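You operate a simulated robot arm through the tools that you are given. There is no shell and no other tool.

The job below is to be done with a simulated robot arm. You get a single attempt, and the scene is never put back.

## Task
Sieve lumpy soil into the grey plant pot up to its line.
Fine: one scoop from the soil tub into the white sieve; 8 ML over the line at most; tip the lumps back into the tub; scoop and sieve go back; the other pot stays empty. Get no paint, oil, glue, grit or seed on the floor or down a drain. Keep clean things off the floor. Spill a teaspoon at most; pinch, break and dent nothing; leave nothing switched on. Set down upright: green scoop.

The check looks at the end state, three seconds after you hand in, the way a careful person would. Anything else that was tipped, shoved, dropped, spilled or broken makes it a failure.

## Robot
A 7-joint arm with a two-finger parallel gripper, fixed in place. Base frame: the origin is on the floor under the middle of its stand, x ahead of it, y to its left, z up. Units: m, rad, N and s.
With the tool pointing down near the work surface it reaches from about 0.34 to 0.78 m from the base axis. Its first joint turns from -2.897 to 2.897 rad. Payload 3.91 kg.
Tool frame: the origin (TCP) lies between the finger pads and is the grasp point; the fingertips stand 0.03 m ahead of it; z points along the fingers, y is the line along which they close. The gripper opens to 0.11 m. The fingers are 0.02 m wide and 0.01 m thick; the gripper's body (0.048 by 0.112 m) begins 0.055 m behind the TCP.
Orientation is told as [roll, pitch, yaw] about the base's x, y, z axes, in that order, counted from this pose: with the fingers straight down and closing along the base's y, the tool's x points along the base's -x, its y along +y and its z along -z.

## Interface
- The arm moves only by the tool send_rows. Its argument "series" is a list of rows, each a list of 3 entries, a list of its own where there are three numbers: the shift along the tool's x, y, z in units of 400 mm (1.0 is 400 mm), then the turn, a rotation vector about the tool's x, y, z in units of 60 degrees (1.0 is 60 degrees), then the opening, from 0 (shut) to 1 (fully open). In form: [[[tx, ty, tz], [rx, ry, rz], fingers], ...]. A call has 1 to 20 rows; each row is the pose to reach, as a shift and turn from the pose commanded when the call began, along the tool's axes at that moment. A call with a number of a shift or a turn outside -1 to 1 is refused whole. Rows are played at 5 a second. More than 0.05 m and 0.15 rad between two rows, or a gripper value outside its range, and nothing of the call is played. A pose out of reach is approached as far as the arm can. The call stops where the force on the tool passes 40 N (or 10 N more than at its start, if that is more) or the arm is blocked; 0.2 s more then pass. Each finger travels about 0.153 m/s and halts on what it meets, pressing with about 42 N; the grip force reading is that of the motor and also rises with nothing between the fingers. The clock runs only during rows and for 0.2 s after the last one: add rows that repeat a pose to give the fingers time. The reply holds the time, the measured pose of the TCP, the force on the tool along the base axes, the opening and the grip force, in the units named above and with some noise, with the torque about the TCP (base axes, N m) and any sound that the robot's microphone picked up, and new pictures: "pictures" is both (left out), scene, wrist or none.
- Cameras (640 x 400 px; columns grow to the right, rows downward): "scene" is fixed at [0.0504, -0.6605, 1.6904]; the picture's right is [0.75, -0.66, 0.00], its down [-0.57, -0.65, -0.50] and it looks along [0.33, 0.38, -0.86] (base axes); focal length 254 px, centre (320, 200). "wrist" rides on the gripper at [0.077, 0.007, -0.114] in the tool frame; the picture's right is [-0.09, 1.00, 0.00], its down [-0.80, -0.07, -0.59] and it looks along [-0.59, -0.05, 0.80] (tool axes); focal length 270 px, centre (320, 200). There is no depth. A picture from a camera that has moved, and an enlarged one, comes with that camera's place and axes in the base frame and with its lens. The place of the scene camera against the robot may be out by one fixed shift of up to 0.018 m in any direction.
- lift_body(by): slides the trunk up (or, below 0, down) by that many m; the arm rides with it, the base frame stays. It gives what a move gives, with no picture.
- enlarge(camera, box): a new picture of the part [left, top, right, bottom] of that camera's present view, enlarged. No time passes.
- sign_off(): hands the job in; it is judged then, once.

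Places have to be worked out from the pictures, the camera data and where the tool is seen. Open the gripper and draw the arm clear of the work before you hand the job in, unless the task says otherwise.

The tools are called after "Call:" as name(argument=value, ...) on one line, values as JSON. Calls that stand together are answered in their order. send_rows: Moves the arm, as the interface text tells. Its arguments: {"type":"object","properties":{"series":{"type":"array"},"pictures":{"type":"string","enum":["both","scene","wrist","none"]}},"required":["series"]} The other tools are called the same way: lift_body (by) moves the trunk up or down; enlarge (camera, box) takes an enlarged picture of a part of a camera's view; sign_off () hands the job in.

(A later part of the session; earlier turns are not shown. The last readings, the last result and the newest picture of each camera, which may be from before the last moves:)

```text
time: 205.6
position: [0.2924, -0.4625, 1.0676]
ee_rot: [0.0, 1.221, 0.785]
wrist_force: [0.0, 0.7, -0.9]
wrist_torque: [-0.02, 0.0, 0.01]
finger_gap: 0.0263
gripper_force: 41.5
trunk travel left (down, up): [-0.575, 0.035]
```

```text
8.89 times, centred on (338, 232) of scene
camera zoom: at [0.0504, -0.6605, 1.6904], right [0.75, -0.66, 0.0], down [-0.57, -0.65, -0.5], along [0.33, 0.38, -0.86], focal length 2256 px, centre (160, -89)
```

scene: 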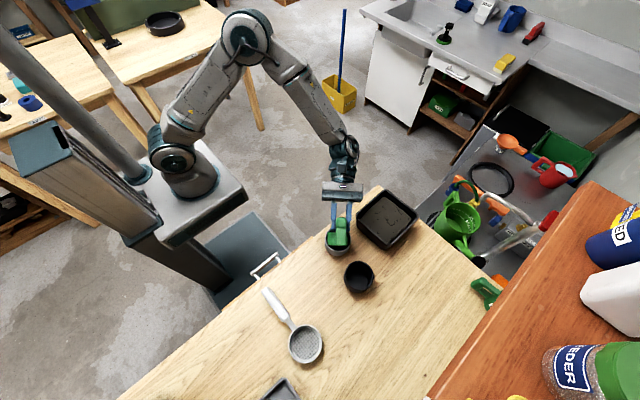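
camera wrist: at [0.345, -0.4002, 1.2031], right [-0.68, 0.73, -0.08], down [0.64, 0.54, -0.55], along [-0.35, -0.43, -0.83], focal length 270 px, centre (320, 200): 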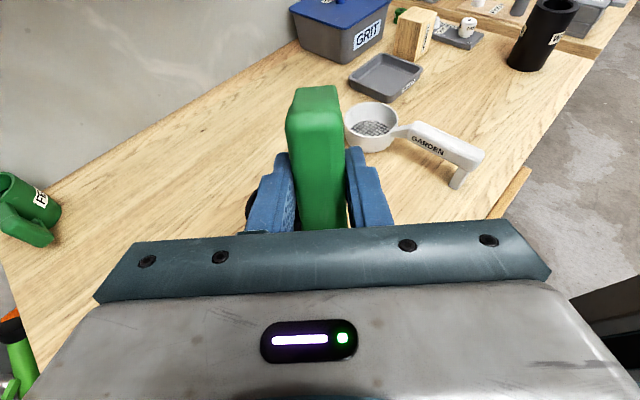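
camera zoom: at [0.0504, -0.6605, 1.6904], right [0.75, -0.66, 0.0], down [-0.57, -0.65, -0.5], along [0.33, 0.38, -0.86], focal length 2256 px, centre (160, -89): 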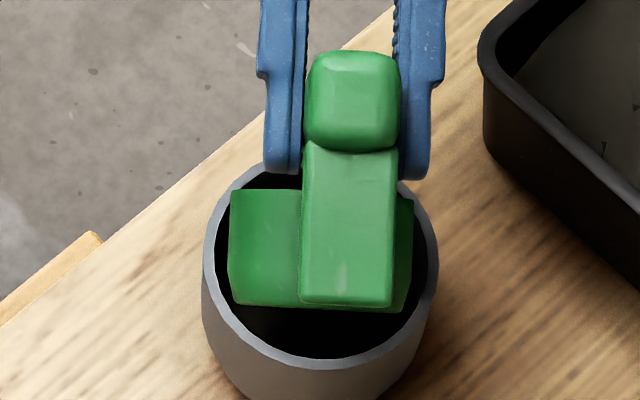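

Contact gone. The bowl's base is wider than I assumed and its sides were meeting the near part of the rim. I'll shift 6.5 mm towards the far side to centre it, then go down again.

Call:
send_rows(series=[[[-0.0056, 0, -0.0153], [0, 0, 0], 0.15], [[-0.0291, 0, -0.0067], [0, 0, 0], 0.15], [[-0.0526, 0, 0.0018], [0, 0, 0], 0.15], [[-0.0526, 0, 0.0018], [0, 0, 0], 0.15]], pictures="scene")

Call:
send_rows(series=[[[0, 0, 0], [0, 0, 0], 0.15]], pictures="none")

Call:
enlarge(camera="scene", box=[318, 210, 358, 255])

```text
time: 206.6
position: [0.2963, -0.4574, 1.0496]
ee_rot: [-0.009, 1.226, 0.773]
wrist_force: [-0.4, -3.1, 23.7]
wrist_torque: [-0.06, 0.0, -0.07]
finger_gap: 0.0264
gripper_force: 42.5
trunk travel left (down, up): [-0.575, 0.035]
```

scene: 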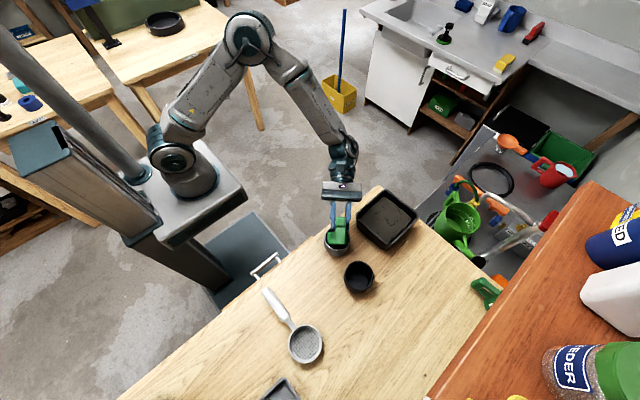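

```text
time: 207.0
position: [0.2952, -0.457, 1.0494]
ee_rot: [-0.01, 1.223, 0.777]
wrist_force: [-0.4, -5.4, 29.1]
wrist_torque: [-0.34, 0.01, -0.02]
finger_gap: 0.0261
gripper_force: 41.9
trunk travel left (down, up): [-0.575, 0.035]
```

```text
8.89 times, centred on (338, 232) of scene
camera zoom: at [0.0504, -0.6605, 1.6904], right [0.75, -0.66, 0.0], down [-0.57, -0.65, -0.5], along [0.33, 0.38, -0.86], focal length 2256 px, centre (160, -89)
```

zoom: 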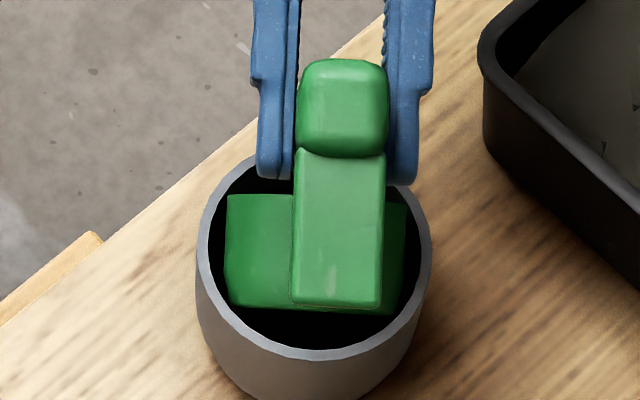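

The force jumped to ~27 N upward, so the scoop is pressing on something inside, and the pot was nudged about 2 mm. I'll lift out at once.

Call:
send_rows(series=[[[0.0235, 0, -0.0086], [0, 0, 0], 0.15], [[0.07, 0, -0.0257], [0, 0, 0], 0.15], [[0.1175, 0, -0.0428], [0, 0, 0], 0.15], [[0.188, 0, -0.0684], [0, 0, 0], 0.15], [[0.235, 0, -0.0855], [0, 0, 0], 0.15], [[0.235, 0, -0.0855], [0, 0, 0], 0.15]], pictures="both")

Call:
enlarge(camera="scene", box=[300, 180, 376, 260])

Call:
enlarge(camera="scene", box=[318, 219, 358, 259])

```text
time: 208.4
position: [0.2965, -0.4579, 1.1471]
ee_rot: [0.001, 1.222, 0.788]
wrist_force: [-0.5, 0.5, 0.4]
wrist_torque: [0.0, 0.02, 0.02]
finger_gap: 0.0264
gripper_force: 41.7
trunk travel left (down, up): [-0.575, 0.035]
camera wrist: at [0.349, -0.3954, 1.2578], right [-0.68, 0.73, -0.08], down [0.64, 0.54, -0.55], along [-0.35, -0.43, -0.83], focal length 270 px, centre (320, 200)
```

scene: 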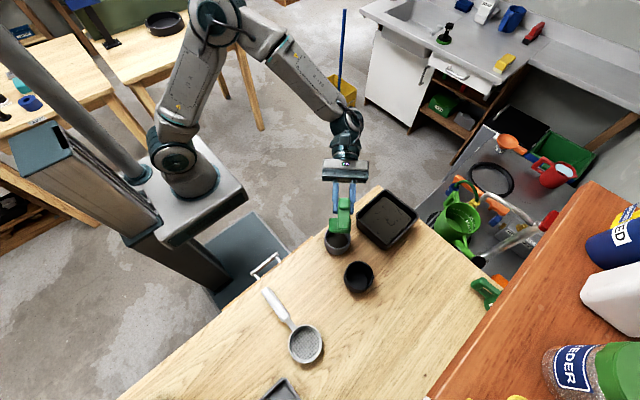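
wrist: 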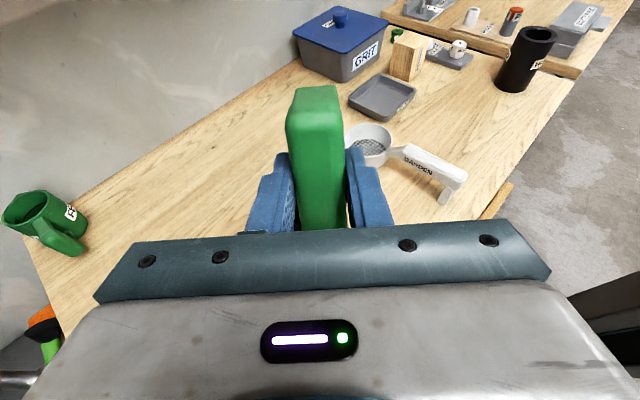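

```text
5.00 times, centred on (338, 220) of scene
camera zoom: at [0.0504, -0.6605, 1.6904], right [0.75, -0.66, 0.0], down [-0.57, -0.65, -0.5], along [0.33, 0.38, -0.86], focal length 1269 px, centre (230, 100)
```

zoom: 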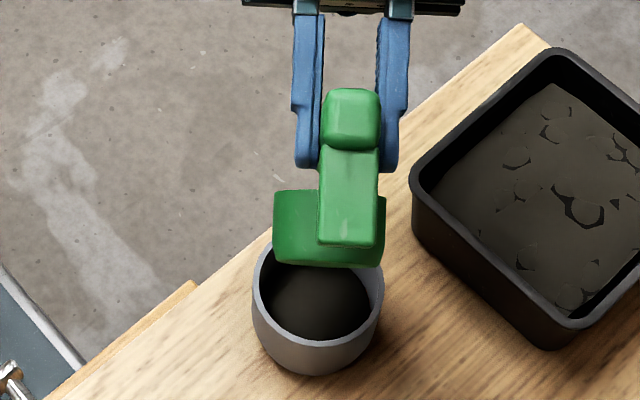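

```text
10.00 times, centred on (338, 239) of scene
camera zoom: at [0.0504, -0.6605, 1.6904], right [0.75, -0.66, 0.0], down [-0.57, -0.65, -0.5], along [0.33, 0.38, -0.86], focal length 2538 px, centre (140, -190)
```

zoom: 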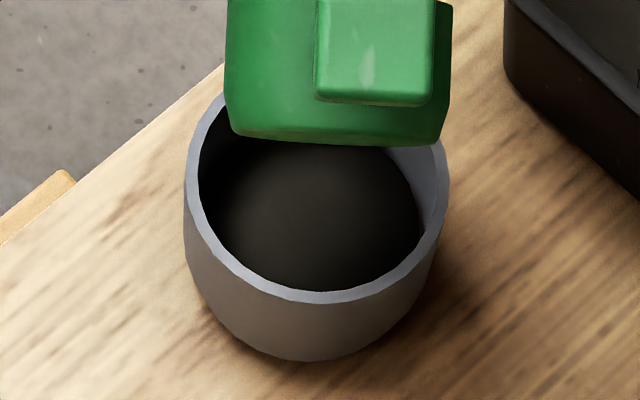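

Clear again. I'll level the scoop to see whether it picked anything up.

Call:
send_rows(series=[[[0, 0, 0], [0, -0.125, 0], 0.15], [[0, 0, 0], [0, -0.25, 0], 0.15], [[0, 0, 0], [0, -0.375, 0], 0.15], [[0, 0, 0], [0, -0.5, 0], 0.15], [[0, 0, 0], [0, -0.625, 0], 0.15], [[0, 0, 0], [0, -0.75, 0], 0.15], [[0, 0, 0], [0, -0.875, 0], 0.15], [[0, 0, 0], [0, -1.0, 0], 0.15], [[0, 0, 0], [0, -1.0, 0], 0.15]], pictures="both")

Call:
enlarge(camera="scene", box=[290, 150, 430, 265])

Call:
enlarge(camera="scene", box=[322, 224, 352, 250])

```text
time: 210.4
position: [0.2959, -0.4582, 1.1459]
ee_rot: [0.0, 0.174, 0.785]
wrist_force: [0.0, 0.1, -0.9]
wrist_torque: [-0.03, 0.02, 0.03]
finger_gap: 0.0261
gripper_force: 42.3
trunk travel left (down, up): [-0.575, 0.035]
camera wrist: at [0.2518, -0.4924, 1.2726], right [-0.64, 0.77, -0.01], down [0.68, 0.58, 0.45], along [0.35, 0.28, -0.89], focal length 270 px, centre (320, 200)
```

scene: 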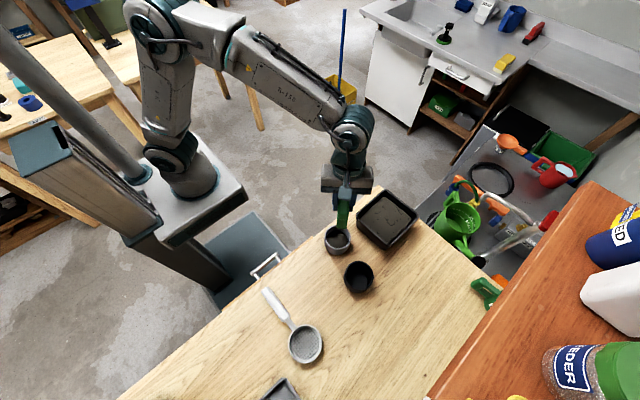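
wrist: 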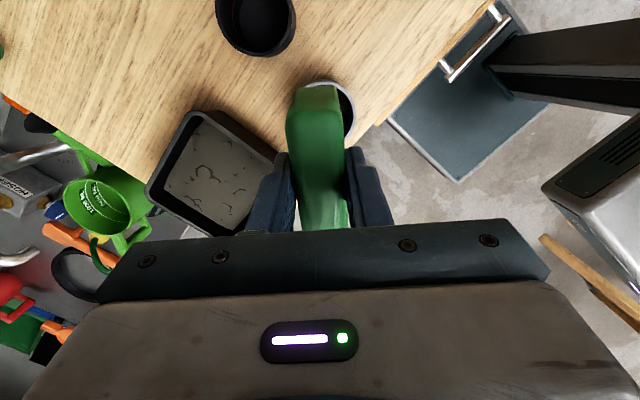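

```text
3.48 times, centred on (360, 208) of scene
camera zoom: at [0.0504, -0.6605, 1.6904], right [0.75, -0.66, 0.0], down [-0.57, -0.65, -0.5], along [0.33, 0.38, -0.86], focal length 883 px, centre (181, 174)
```

zoom: 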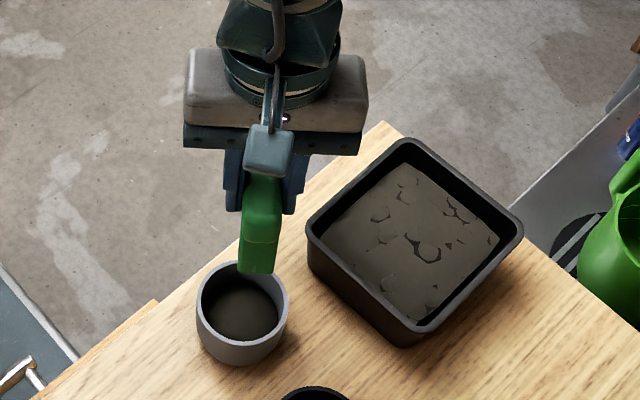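

```text
15.38 times, centred on (337, 237) of scene
camera zoom: at [0.0504, -0.6605, 1.6904], right [0.75, -0.66, 0.0], down [-0.57, -0.65, -0.5], along [0.33, 0.38, -0.86], focal length 3904 px, centre (58, -369)
```

zoom: 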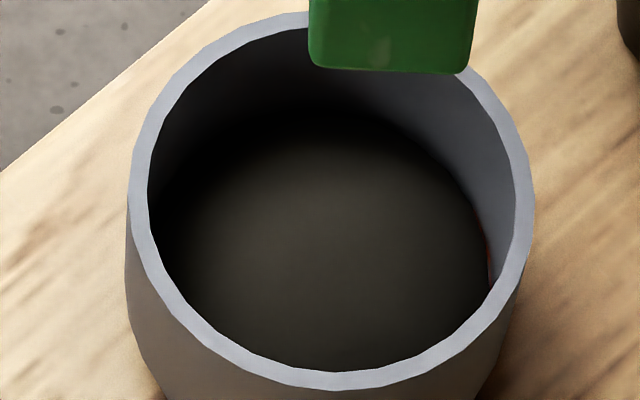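

The scoop bowl is hidden behind the hand here. I'll level it fully and turn to yaw -90° so I can look into it.

Call:
send_rows(series=[[[0, 0, 0], [0, -0.1, 0], 0.15], [[0, 0, 0], [0, -0.167, 0], 0.15], [[0, 0, 0], [0, -0.167, 0], 0.15]], pictures="none")

Call:
send_rows(series=[[[0, 0, 0], [0, 0, 0.1], 0.15], [[0, 0, 0], [0, 0, 0.2], 0.15], [[0, 0, 0], [0, 0, 0.3], 0.15], [[0, 0, 0], [0, 0, 0.4], 0.15], [[0, 0, 0], [0, 0, 0.5], 0.15], [[0, 0, 0], [0, 0, 0.6], 0.15], [[0, 0, 0], [0, 0, 0.7], 0.15], [[0, 0, 0], [0, 0, 0.8], 0.15], [[0, 0, 0], [0, 0, 0.9], 0.15], [[0, 0, 0], [0, 0, 1.0], 0.15]], pictures="scene")

Call:
enlarge(camera="scene", box=[320, 150, 440, 250])

```text
time: 211.2
position: [0.2971, -0.4571, 1.1459]
ee_rot: [0.0, -0.003, 0.786]
wrist_force: [0.0, 0.9, -0.6]
wrist_torque: [0.0, 0.03, 0.01]
finger_gap: 0.0263
gripper_force: 42.1
trunk travel left (down, up): [-0.575, 0.035]
```

```text
time: 213.4
position: [0.2979, -0.4582, 1.146]
ee_rot: [0.0, 0.0, -0.265]
wrist_force: [-0.1, 0.4, -0.8]
wrist_torque: [-0.01, 0.04, 0.01]
finger_gap: 0.0262
gripper_force: 42.0
trunk travel left (down, up): [-0.575, 0.035]
```

scene: 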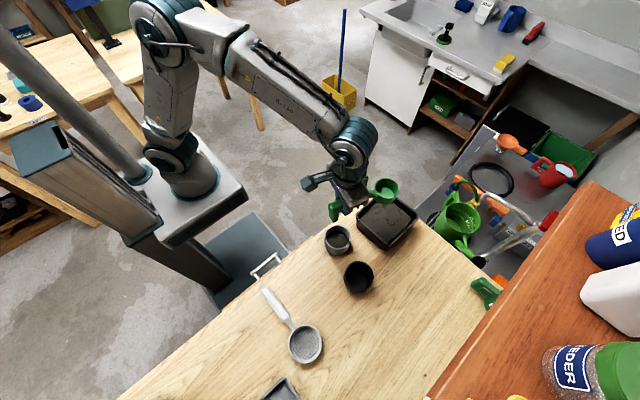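

```text
4.00 times, centred on (380, 200) of scene
camera zoom: at [0.0504, -0.6605, 1.6904], right [0.75, -0.66, 0.0], down [-0.57, -0.65, -0.5], along [0.33, 0.38, -0.86], focal length 1015 px, centre (80, 200)
```

zoom: 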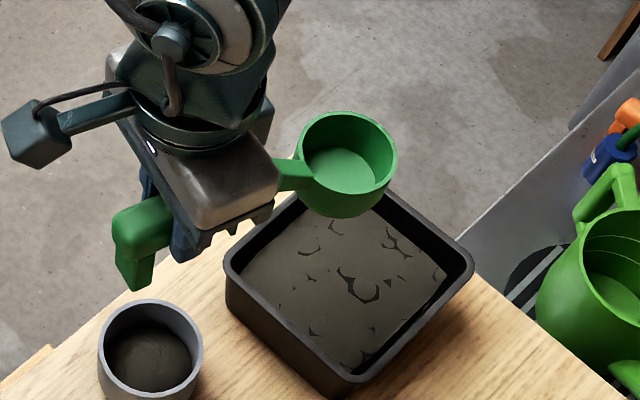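

The scoop is empty: it met resistance before its lip reached the soil, so scooping from the pot isn't workable. Before deciding on another fix, I'll pin the level down better with steep views of both pots; turning back to yaw -90° first.

Call:
send_rows(series=[[[0, 0, 0], [0, 0, 0.125], 0.15], [[0, 0, 0], [0, 0, 0.25], 0.15], [[0, 0, 0], [0, 0, 0.375], 0.15], [[0, 0, 0], [0, 0, 0.5], 0.15], [[0, 0, 0], [0, 0, 0.625], 0.15], [[0, 0, 0], [0, 0, 0.75], 0.15], [[0, 0, 0], [0, 0, 0.875], 0.15], [[0, 0, 0], [0, 0, 1.0], 0.15]], pictures="none")

Call:
send_rows(series=[[[0, 0, 0], [0, 0, 0.125], 0.15], [[0, 0, 0], [0, 0, 0.245], 0.15], [[0, 0, 0], [0, 0, 0.245], 0.15]], pictures="none")

```text
time: 215.2
position: [0.297, -0.4578, 1.1463]
ee_rot: [0.0, 0.0, -1.312]
wrist_force: [0.6, 0.8, -0.7]
wrist_torque: [0.02, 0.01, 0.03]
finger_gap: 0.0264
gripper_force: 42.1
trunk travel left (down, up): [-0.575, 0.035]
```

```text
time: 216.0
position: [0.2979, -0.4572, 1.1466]
ee_rot: [0.001, 0.0, -1.568]
wrist_force: [0.1, -0.5, -0.6]
wrist_torque: [0.06, 0.0, 0.0]
finger_gap: 0.0267
gripper_force: 42.1
trunk travel left (down, up): [-0.575, 0.035]
```

Call:
send_rows(series=[[[-0.01, -0.005, 0.06], [0, 0, 0], 0.15], [[-0.025, -0.01, 0.13], [0, 0, 0], 0.15], [[-0.035, -0.014, 0.19], [0, 0, 0], 0.15], [[-0.035, -0.014, 0.19], [0, 0, 0], 0.15], [[-0.035, -0.014, 0.19], [0, 0, 0], 0.15]], pictures="wrist")

Call:
enlarge(camera="wrist", box=[260, 50, 372, 140])

```text
time: 217.2
position: [0.2912, -0.4708, 1.0716]
ee_rot: [0.0, 0.0, -1.565]
wrist_force: [-0.9, -0.5, -0.5]
wrist_torque: [0.05, 0.03, 0.02]
finger_gap: 0.0262
gripper_force: 41.6
trunk travel left (down, up): [-0.575, 0.035]
camera wrist: at [0.2973, -0.3945, 1.1854], right [1.0, -0.08, 0.0], down [-0.07, -0.8, 0.59], along [-0.05, -0.59, -0.8], focal length 270 px, centre (320, 200)
```

wrist: 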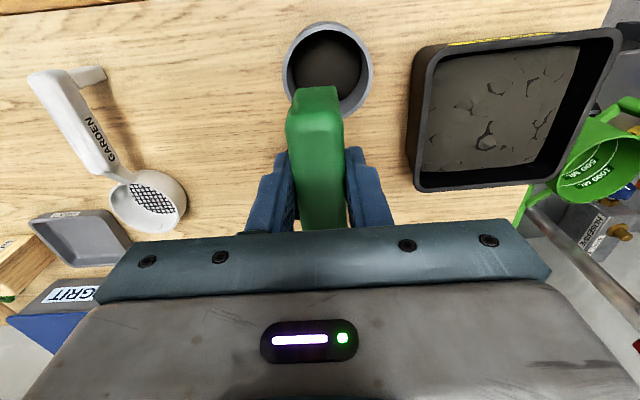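

```text
4.44 times, centred on (316, 95) of wrist
camera zoom: at [0.2973, -0.3945, 1.1854], right [1.0, -0.08, 0.0], down [-0.07, -0.8, 0.59], along [-0.05, -0.59, -0.8], focal length 1201 px, centre (338, 667)
```

zoom: 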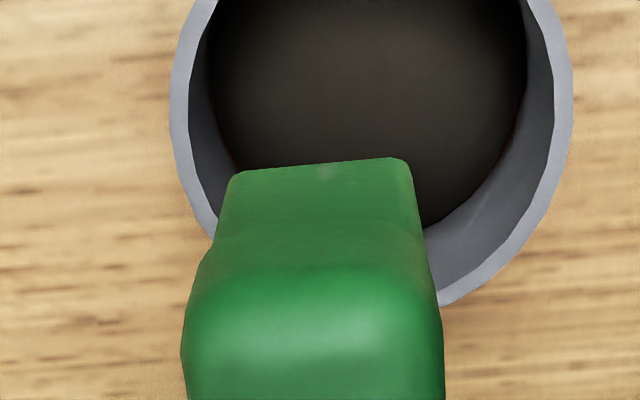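

Thin red slivers show at both sides of the soil here. Zooming right in on them.

Call:
enlarge(camera="wrist", box=[280, 66, 320, 91])

Call:
enlarge(camera="wrist", box=[336, 72, 376, 97])

Call:
enlarge(camera="wrist", box=[280, 14, 320, 39])

Call:
enlarge(camera="wrist", box=[336, 44, 376, 69])

```text
16.00 times, centred on (300, 78) of wrist
camera zoom: at [0.2973, -0.3945, 1.1854], right [1.0, -0.08, 0.0], down [-0.07, -0.8, 0.59], along [-0.05, -0.59, -0.8], focal length 4325 px, centre (640, 2144)
```

zoom: 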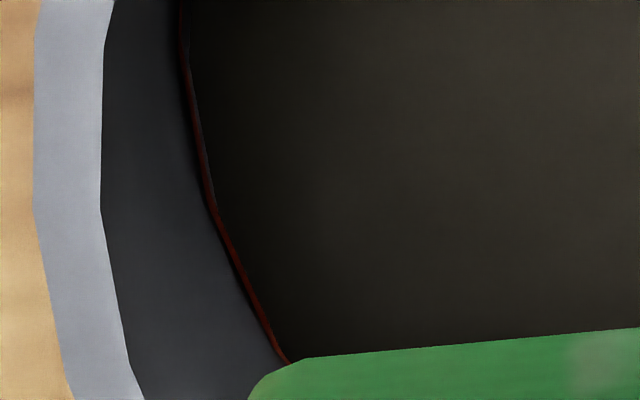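

```text
16.00 times, centred on (356, 84) of wrist
camera zoom: at [0.2973, -0.3945, 1.1854], right [1.0, -0.08, 0.0], down [-0.07, -0.8, 0.59], along [-0.05, -0.59, -0.8], focal length 4325 px, centre (-256, 2048)
```

zoom: 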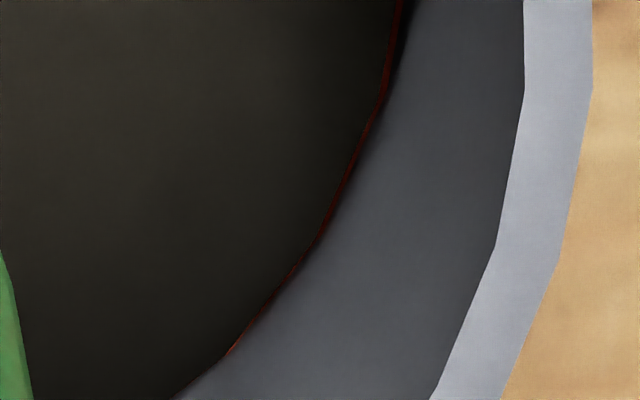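

```text
16.00 times, centred on (300, 26) of wrist
camera zoom: at [0.2973, -0.3945, 1.1854], right [1.0, -0.08, 0.0], down [-0.07, -0.8, 0.59], along [-0.05, -0.59, -0.8], focal length 4325 px, centre (640, 2976)
```

zoom: 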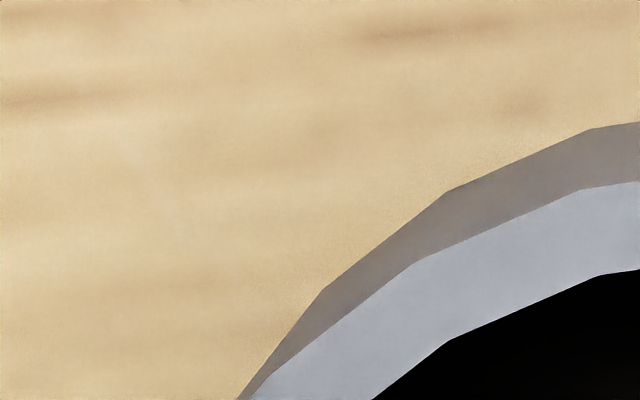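

```text
16.00 times, centred on (356, 56) of wrist
camera zoom: at [0.2973, -0.3945, 1.1854], right [1.0, -0.08, 0.0], down [-0.07, -0.8, 0.59], along [-0.05, -0.59, -0.8], focal length 4325 px, centre (-256, 2496)
```

zoom: 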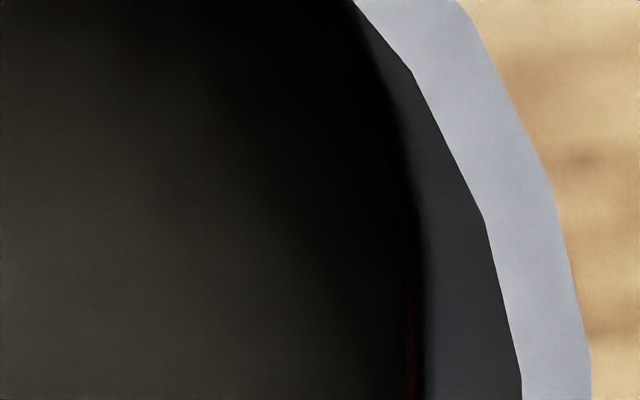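

The steep view settles it: the ring is only visible through the thin gap at the soil's edge, and all three viewpoints together put the soil about 3–4 mm above the ring, roughly 14 ml. The pot can be tipped briefly over the tub to let a little out. First, the scoop goes home.

Call:
send_rows(series=[[[-0.003, -0.08, 0], [0, 0, 0.005], 0.15], [[-0.006, -0.18, 0], [0, 0, 0.005], 0.15], [[-0.009, -0.2788, 0], [0, 0, 0.005], 0.15], [[-0.009, -0.2788, 0.1], [0, 0, 0.005], 0.15], [[-0.009, -0.2788, 0.2], [0, 0, 0.005], 0.15], [[-0.009, -0.2788, 0.3], [0, 0, 0.005], 0.15], [[-0.009, -0.2788, 0.36], [0, 0, 0.005], 0.15], [[-0.009, -0.2788, 0.39], [0, 0, 0.005], 0.15], [[-0.009, -0.2788, 0.39], [0, 0, 0.005], 0.15]], pictures="both")

```text
time: 219.2
position: [0.179, -0.4757, 0.9127]
ee_rot: [-0.001, 0.0, -1.57]
wrist_force: [0.3, 0.6, 0.5]
wrist_torque: [0.05, -0.04, -0.02]
finger_gap: 0.0265
gripper_force: 42.1
trunk travel left (down, up): [-0.575, 0.035]
camera wrist: at [0.1858, -0.3988, 1.0275], right [1.0, -0.09, 0.0], down [-0.07, -0.8, 0.59], along [-0.05, -0.59, -0.8], focal length 270 px, centre (320, 200)
```

scene: 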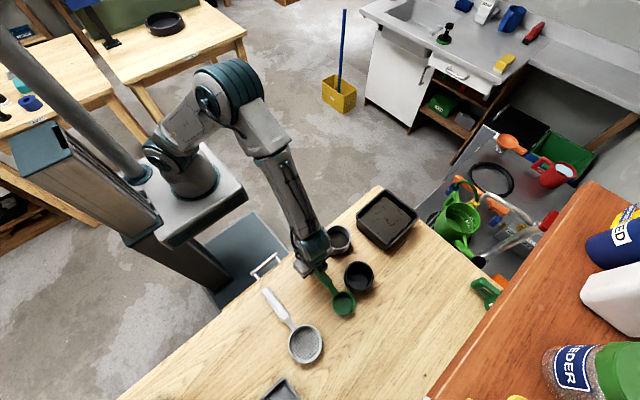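
wrist: 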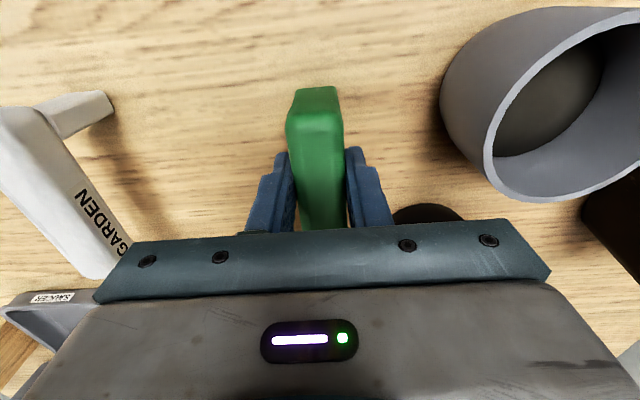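

Call:
send_rows(series=[[[0, 0, 0.004], [0, 0, 0], 0.15], [[0, 0, 0.008], [0, 0, 0], 0.15], [[0, 0, 0.008], [0, 0, 0], 0.15]], pictures="none")

Call:
send_rows(series=[[[0, 0, 0.0025], [0, 0, 0], 0.15], [[0, 0, 0.0025], [0, 0, 0], 0.15]], pictures="none")

```text
time: 220.0
position: [0.181, -0.4754, 0.9105]
ee_rot: [0.002, 0.0, -1.572]
wrist_force: [0.1, -0.4, -0.2]
wrist_torque: [0.03, 0.04, 0.02]
finger_gap: 0.0264
gripper_force: 41.6
trunk travel left (down, up): [-0.575, 0.035]
```

```text
time: 220.6
position: [0.1801, -0.4762, 0.9097]
ee_rot: [0.001, -0.001, -1.57]
wrist_force: [-0.9, 0.2, -0.7]
wrist_torque: [0.05, -0.01, -0.01]
finger_gap: 0.0263
gripper_force: 42.2
trunk travel left (down, up): [-0.575, 0.035]
```

Still free at 0.9097, so I'm continuing downwards in small steps.

Call:
send_rows(series=[[[0, 0, 0.003], [0, 0, 0], 0.15], [[0, 0, 0.003], [0, 0, 0], 0.15]], pictures="none")

Call:
send_rows(series=[[[0, 0, 0.003], [0, 0, 0], 0.15], [[0, 0, 0.003], [0, 0, 0], 0.15]], pictures="none")

```text
time: 221.2
position: [0.1797, -0.4761, 0.9083]
ee_rot: [0.0, -0.001, -1.569]
wrist_force: [-0.1, 0.1, -0.9]
wrist_torque: [0.05, -0.01, -0.02]
finger_gap: 0.0264
gripper_force: 42.0
trunk travel left (down, up): [-0.575, 0.035]
```

```text
time: 221.8
position: [0.1791, -0.4762, 0.9082]
ee_rot: [-0.001, 0.0, -1.571]
wrist_force: [1.4, 0.5, 4.6]
wrist_torque: [-0.54, -0.01, 0.04]
finger_gap: 0.0266
gripper_force: 41.9
trunk travel left (down, up): [-0.575, 0.035]
```

Light touch-down on the bowl. Releasing gently.

Call:
send_rows(series=[[[0, 0, 0], [0, 0, 0], 0.27], [[0, 0, 0], [0, 0, 0], 0.32], [[0, 0, 0], [0, 0, 0], 0.42], [[0, 0, 0], [0, 0, 0], 0.6], [[0, 0, 0], [0, 0, 0], 0.6]], pictures="none")

Call:
send_rows(series=[[[0, 0, -0.08], [0, 0, 0], 0.6], [[0, 0, -0.2], [0, 0, 0], 0.6], [[0, 0, -0.3], [0, 0, 0], 0.7], [[0.04, 0.06, -0.34], [0, 0, 0], 0.8], [[0.08, 0.14, -0.34], [0, 0, 0], 0.9], [[0.1, 0.22, -0.34], [0, 0, 0], 1.0], [[0.1, 0.22, -0.34], [0, 0, 0], 1.0]], pictures="both")

Call:
enlarge(camera="scene", box=[290, 240, 386, 320])

```text
time: 223.0
position: [0.18, -0.4771, 0.9073]
ee_rot: [0.001, -0.001, -1.571]
wrist_force: [0.0, 0.0, -0.2]
wrist_torque: [-0.03, 0.03, 0.02]
finger_gap: 0.066
gripper_force: 0.1
trunk travel left (down, up): [-0.575, 0.035]
```

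```text
time: 224.6
position: [0.2683, -0.437, 1.0449]
ee_rot: [0.0, -0.001, -1.571]
wrist_force: [0.0, -0.7, -0.2]
wrist_torque: [0.01, 0.01, -0.02]
finger_gap: 0.1103
gripper_force: 0.1
trunk travel left (down, up): [-0.575, 0.035]
camera wrist: at [0.2734, -0.3603, 1.159], right [1.0, -0.09, 0.0], down [-0.07, -0.8, 0.59], along [-0.05, -0.59, -0.8], focal length 270 px, centre (320, 200)
```

scene: 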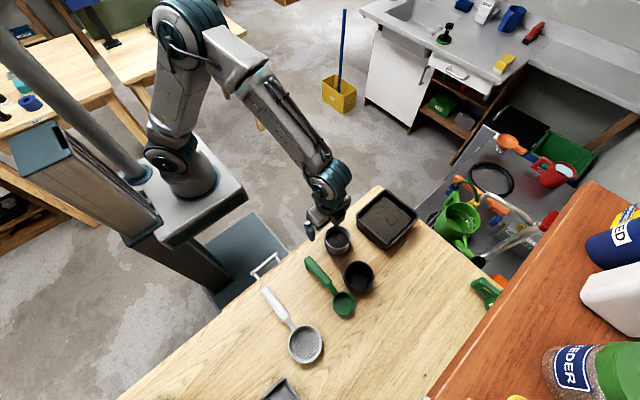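
wrist: 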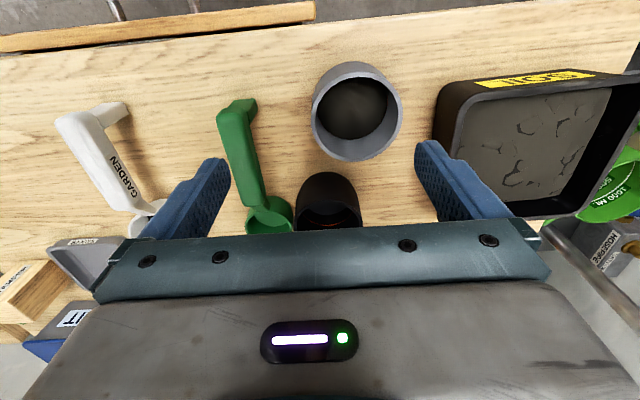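

```text
5.00 times, centred on (338, 280) of scene
camera zoom: at [0.0504, -0.6605, 1.6904], right [0.75, -0.66, 0.0], down [-0.57, -0.65, -0.5], along [0.33, 0.38, -0.86], focal length 1269 px, centre (230, -200)
```

zoom: 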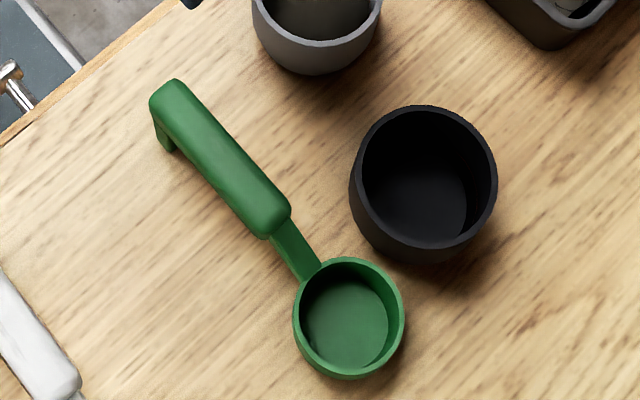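

The scoop stands upright at home. I'll get an exact fix on the grey pot for gripping it.

Call:
enlarge(camera="wrist", box=[300, 50, 412, 170])

```text
3.33 times, centred on (356, 110) of wrist
camera zoom: at [0.2734, -0.3603, 1.159], right [1.0, -0.09, 0.0], down [-0.07, -0.8, 0.59], along [-0.05, -0.59, -0.8], focal length 901 px, centre (200, 500)
```

zoom: 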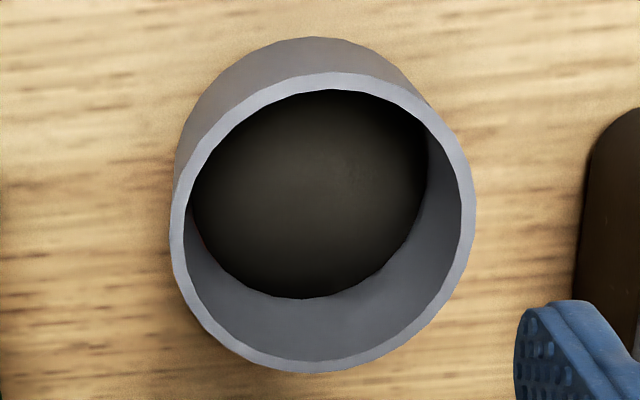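

Before lifting the pot, I'll test with empty fingers whether the arm can tip about 115° (mouth towards the robot) above the tub.

Call:
send_rows(series=[[[-0.03, 0.09, -0.05], [0, 0, 0], 1.0], [[-0.07, 0.2, -0.1], [0, 0, 0], 1.0], [[-0.11, 0.31, -0.15], [0, 0, 0], 1.0], [[-0.15, 0.42, -0.19], [0, 0, 0], 1.0], [[-0.1825, 0.505, -0.19], [0, 0, 0], 1.0], [[-0.1825, 0.505, -0.19], [0, 0, 0], 1.0]], pictures="none")

Call:
send_rows(series=[[[0, 0, 0], [0, -0.125, 0], 1.0], [[0, 0, 0], [0, -0.25, 0], 1.0], [[0, 0, 0], [0, -0.375, 0], 1.0], [[0, 0, 0], [0, -0.5, 0], 1.0], [[0, 0, 0], [0, -0.625, 0], 1.0], [[0, 0, 0], [0, -0.75, 0], 1.0], [[0, 0, 0], [0, -0.875, 0], 1.0], [[0, 0, 0], [0, -1.0, 0], 1.0]], pictures="none")

Call:
send_rows(series=[[[0, 0, 0], [0, -0.125, 0], 1.0], [[0, 0, 0], [0, -0.25, 0], 1.0], [[0, 0, 0], [0, -0.375, 0], 1.0], [[0, 0, 0], [0, -0.5, 0], 1.0], [[0, 0, 0], [0, -0.625, 0], 1.0], [[0, 0, 0], [0, -0.75, 0], 1.0], [[0, 0, 0], [0, -0.875, 0], 1.0], [[0, 0, 0], [0, -1.0, 0], 1.0]], pictures="both")

```text
refused: row 2 steps farther than a row can; nothing moved
```

```text
time: 226.4
position: [0.2682, -0.4359, 1.0449]
ee_rot: [0.0, -1.052, -1.572]
wrist_force: [0.0, 0.4, 0.1]
wrist_torque: [-0.03, 0.04, 0.01]
finger_gap: 0.1104
gripper_force: 0.0
trunk travel left (down, up): [-0.575, 0.035]
```

```text
time: 228.2
position: [0.2686, -0.4358, 1.0453]
ee_rot: [-3.141, -1.045, 1.572]
wrist_force: [0.0, 1.1, -0.2]
wrist_torque: [0.03, 0.02, 0.02]
finger_gap: 0.1099
gripper_force: 0.2
trunk travel left (down, up): [-0.575, 0.035]
camera wrist: at [0.2742, -0.3757, 0.92], right [1.0, 0.04, 0.08], down [-0.07, 0.92, 0.4], along [-0.05, -0.4, 0.92], focal length 270 px, centre (320, 200)
```

scene: 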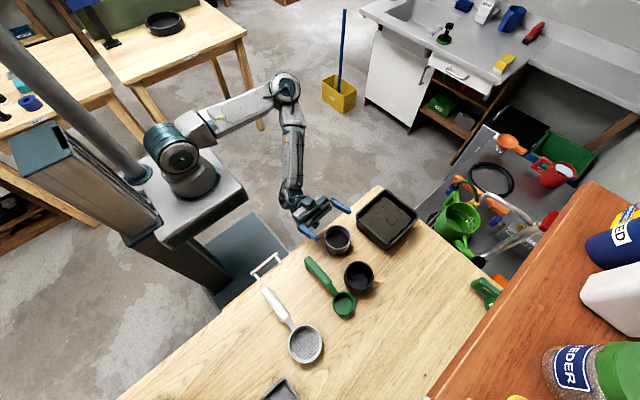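
wrist: 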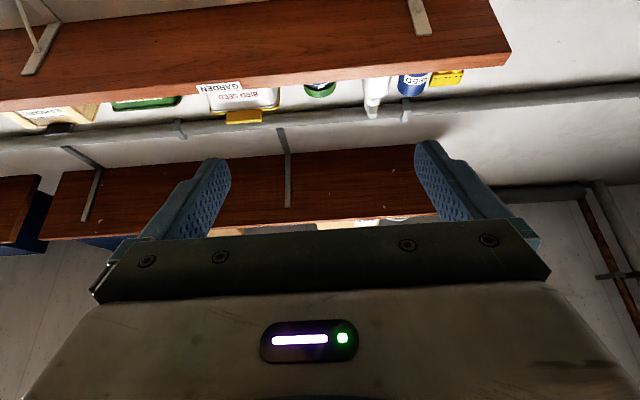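

The first call was refused, so the tilt happened over the pot area instead, but without any contact. It's reachable; rotating back the same way.

Call:
send_rows(series=[[[0, 0, 0], [0, 0.125, 0], 1.0], [[0, 0, 0], [0, 0.25, 0], 1.0], [[0, 0, 0], [0, 0.375, 0], 1.0], [[0, 0, 0], [0, 0.5, 0], 1.0], [[0, 0, 0], [0, 0.625, 0], 1.0], [[0, 0, 0], [0, 0.75, 0], 1.0], [[0, 0, 0], [0, 0.875, 0], 1.0], [[0, 0, 0], [0, 1.0, 0], 1.0]], pictures="none")

Call:
send_rows(series=[[[0, 0, 0], [0, 0.125, 0], 1.0], [[0, 0, 0], [0, 0.25, 0], 1.0], [[0, 0, 0], [0, 0.375, 0], 1.0], [[0, 0, 0], [0, 0.5, 0], 1.0], [[0, 0, 0], [0, 0.625, 0], 1.0], [[0, 0, 0], [0, 0.75, 0], 1.0], [[0, 0, 0], [0, 0.875, 0], 1.0], [[0, 0, 0], [0, 1.0, 0], 1.0], [[0, 0, 0], [0, 1.0, 0], 1.0]], pictures="both")

Call:
enlarge(camera="scene", box=[318, 219, 358, 259])

```text
time: 230.0
position: [0.2672, -0.4374, 1.0444]
ee_rot: [0.0, -1.047, -1.57]
wrist_force: [-1.1, -0.3, 0.7]
wrist_torque: [-0.02, 0.01, 0.0]
finger_gap: 0.1102
gripper_force: 0.0
trunk travel left (down, up): [-0.575, 0.035]
```

```text
time: 232.0
position: [0.268, -0.4357, 1.0437]
ee_rot: [0.0, 0.002, -1.57]
wrist_force: [0.7, -0.1, 0.3]
wrist_torque: [-0.01, -0.02, -0.03]
finger_gap: 0.1101
gripper_force: 0.0
trunk travel left (down, up): [-0.575, 0.035]
camera wrist: at [0.2738, -0.359, 1.1586], right [1.0, -0.09, 0.0], down [-0.07, -0.8, 0.59], along [-0.05, -0.59, -0.81], focal length 270 px, centre (320, 200)
```

scene: 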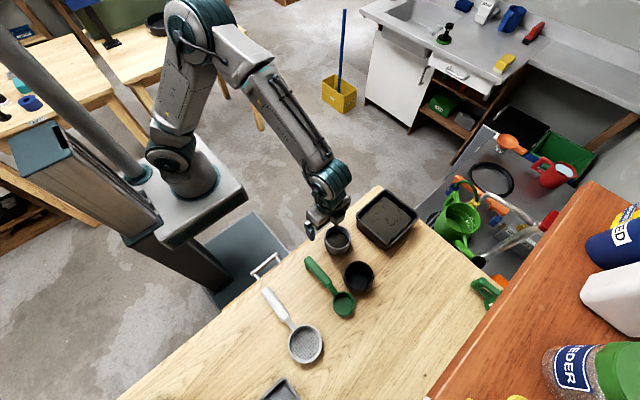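
wrist: 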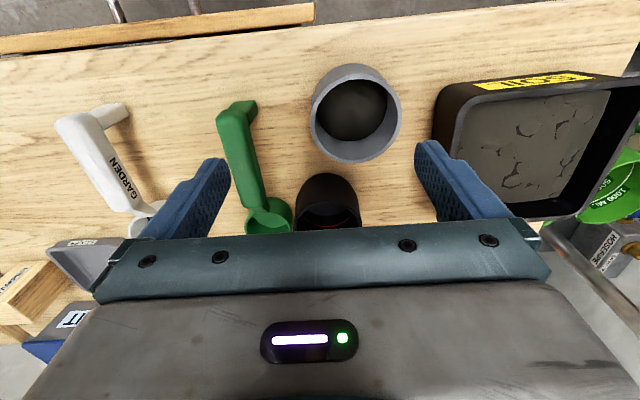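

```text
10.00 times, centred on (338, 239) of scene
camera zoom: at [0.0504, -0.6605, 1.6904], right [0.75, -0.66, 0.0], down [-0.57, -0.65, -0.5], along [0.33, 0.38, -0.86], focal length 2538 px, centre (140, -190)
```

zoom: 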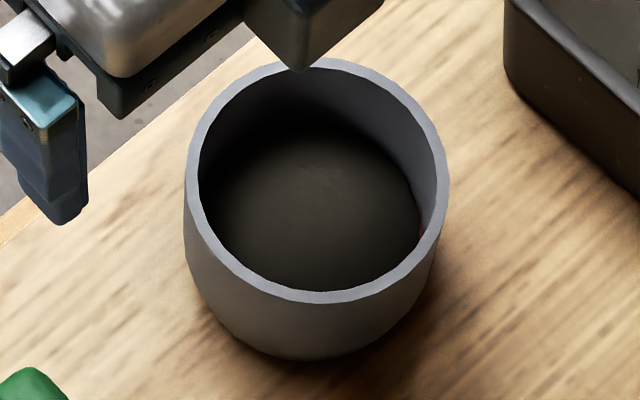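

The tilt is reachable and nothing was disturbed. Now I'll lower the fully open fingers around the grey pot (centre ≈(0.2985,-0.4525)), stopping first for a visual check.

Call:
send_rows(series=[[[-0.02, 0.04, 0], [0, 0, 0], 1.0], [[-0.0435, 0.07625, 0], [0, 0, 0], 1.0], [[-0.0435, 0.07625, 0.08], [0, 0, 0], 1.0], [[-0.0435, 0.07625, 0.16], [0, 0, 0], 1.0], [[-0.0435, 0.07625, 0.22], [0, 0, 0], 1.0], [[-0.0435, 0.07625, 0.22], [0, 0, 0], 1.0]], pictures="both")

Call:
enlarge(camera="scene", box=[300, 195, 380, 265])

```text
time: 233.4
position: [0.2974, -0.4526, 0.9564]
ee_rot: [0.0, 0.0, -1.569]
wrist_force: [0.6, -0.4, 0.5]
wrist_torque: [0.01, 0.01, -0.01]
finger_gap: 0.1101
gripper_force: 0.0
trunk travel left (down, up): [-0.575, 0.035]
camera wrist: at [0.3036, -0.3765, 1.0713], right [1.0, -0.09, 0.0], down [-0.07, -0.8, 0.59], along [-0.05, -0.59, -0.8], focal length 270 px, centre (320, 200)
```

scene: 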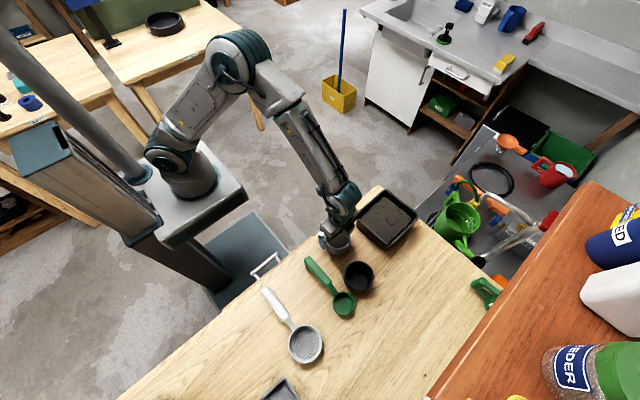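
wrist: 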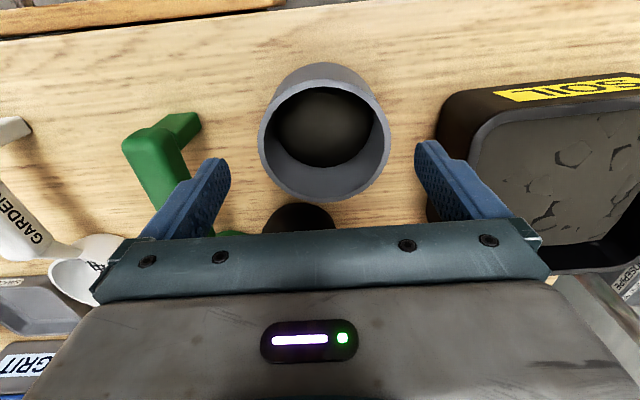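

```text
5.71 times, centred on (340, 230) of scene
camera zoom: at [0.0504, -0.6605, 1.6904], right [0.75, -0.66, 0.0], down [-0.57, -0.65, -0.5], along [0.33, 0.38, -0.86], focal length 1450 px, centre (206, 29)
```

zoom: 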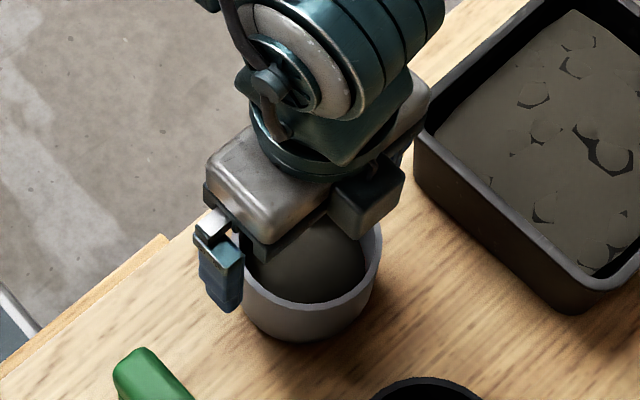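

The pot sits centred between the fingers. Going down to grip height and closing slowly.

Call:
send_rows(series=[[[0.003, 0.004, 0.06], [0, 0, 0], 1.0], [[0.003, 0.004, 0.12], [0, 0, 0], 1.0], [[0.003, 0.004, 0.1575], [0, 0, 0], 1.0], [[0.003, 0.004, 0.1575], [0, 0, 0], 1.0], [[0.003, 0.004, 0.1575], [0, 0, 0], 0.9], [[0.003, 0.004, 0.1575], [0, 0, 0], 0.83], [[0.003, 0.004, 0.1575], [0, 0, 0], 0.78], [[0.003, 0.004, 0.1575], [0, 0, 0], 0.74], [[0.003, 0.004, 0.1575], [0, 0, 0], 0.7], [[0.003, 0.004, 0.1575], [0, 0, 0], 0.7]], pictures="both")

Call:
enlarge(camera="wrist", box=[200, 60, 440, 230])

```text
time: 235.6
position: [0.2994, -0.4511, 0.8951]
ee_rot: [0.0, 0.002, -1.572]
wrist_force: [0.0, -0.3, 0.0]
wrist_torque: [-0.02, -0.07, 0.02]
finger_gap: 0.0846
gripper_force: 41.8
trunk travel left (down, up): [-0.575, 0.035]
camera wrist: at [0.3055, -0.3756, 1.0095], right [1.0, -0.09, 0.0], down [-0.07, -0.8, 0.59], along [-0.05, -0.59, -0.8], focal length 270 px, centre (320, 200)
```

scene: 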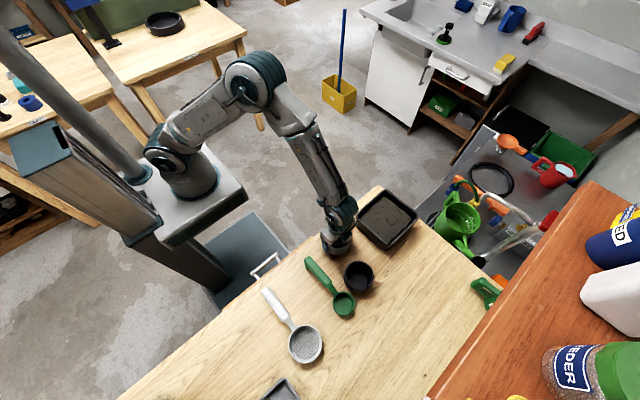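
wrist: 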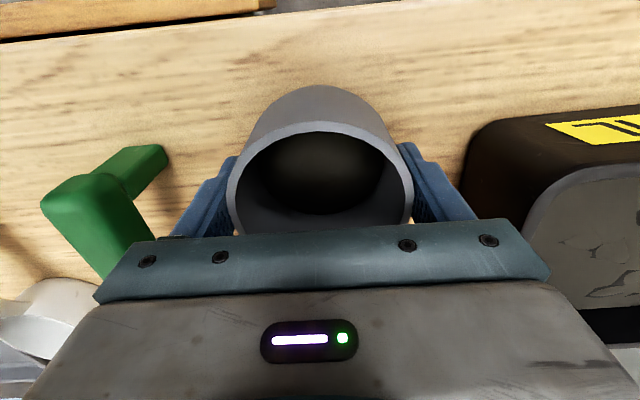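

```text
2.35 times, centred on (320, 145) of wrist
camera zoom: at [0.3055, -0.3756, 1.0095], right [1.0, -0.09, 0.0], down [-0.07, -0.8, 0.59], along [-0.05, -0.59, -0.8], focal length 636 px, centre (320, 329)
```

zoom: 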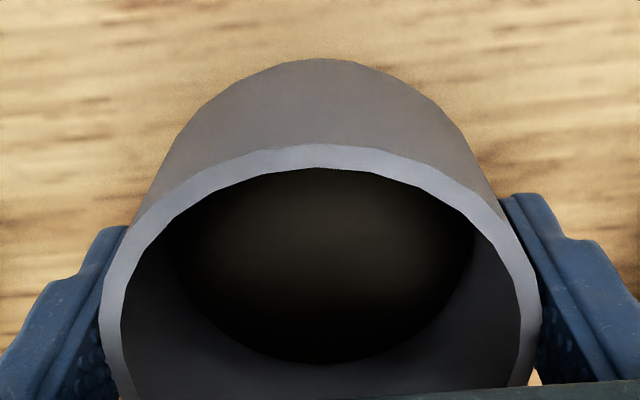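

The pot is gripped (84.6 mm); its home grip pose is TCP (0.300,-0.451,0.893). Lifting it slowly, straight up.

Call:
send_rows(series=[[[0, 0, -0.01], [0, 0, 0], 0.7], [[0, 0, -0.03], [0, 0, 0], 0.7], [[0, 0, -0.06], [0, 0, 0], 0.7], [[0, 0, -0.1], [0, 0, 0], 0.7], [[0, 0, -0.14], [0, 0, 0], 0.7], [[0, 0, -0.16], [0, 0, 0], 0.7], [[0, 0, -0.16], [0, 0, 0], 0.7]], pictures="both")

Call:
enlarge(camera="scene", box=[300, 185, 380, 265])

```text
time: 237.2
position: [0.2997, -0.4518, 0.9576]
ee_rot: [0.0, 0.001, -1.569]
wrist_force: [0.0, 0.4, -0.8]
wrist_torque: [-0.04, 0.0, 0.02]
finger_gap: 0.0845
gripper_force: 42.2
trunk travel left (down, up): [-0.575, 0.035]
camera wrist: at [0.3058, -0.3756, 1.0712], right [1.0, -0.09, 0.0], down [-0.07, -0.8, 0.59], along [-0.05, -0.59, -0.8], focal length 270 px, centre (320, 200)
```

scene: 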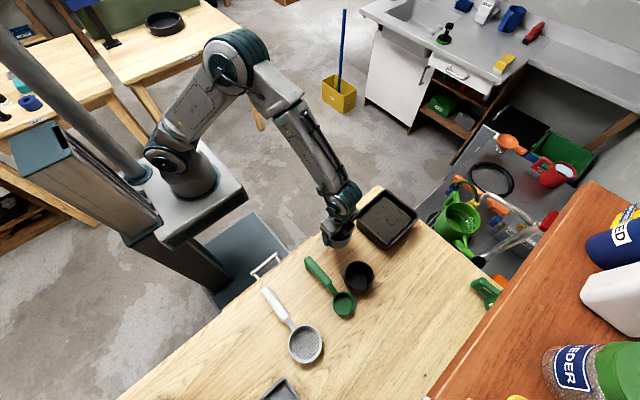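
wrist: 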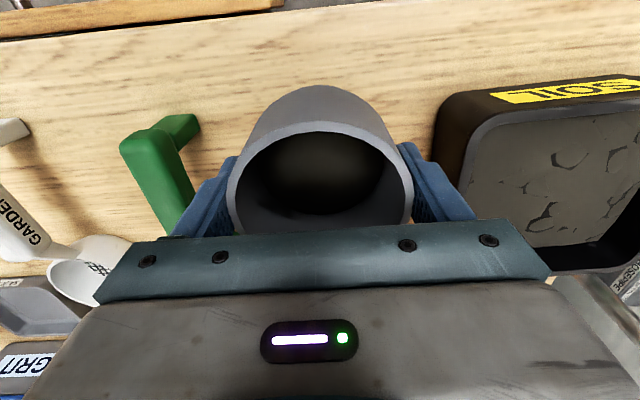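

```text
5.00 times, centred on (340, 225) of scene
camera zoom: at [0.0504, -0.6605, 1.6904], right [0.75, -0.66, 0.0], down [-0.57, -0.65, -0.5], along [0.33, 0.38, -0.86], focal length 1269 px, centre (220, 75)
```

zoom: 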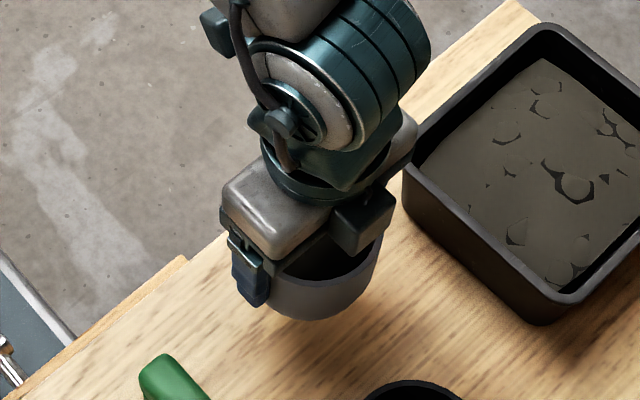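

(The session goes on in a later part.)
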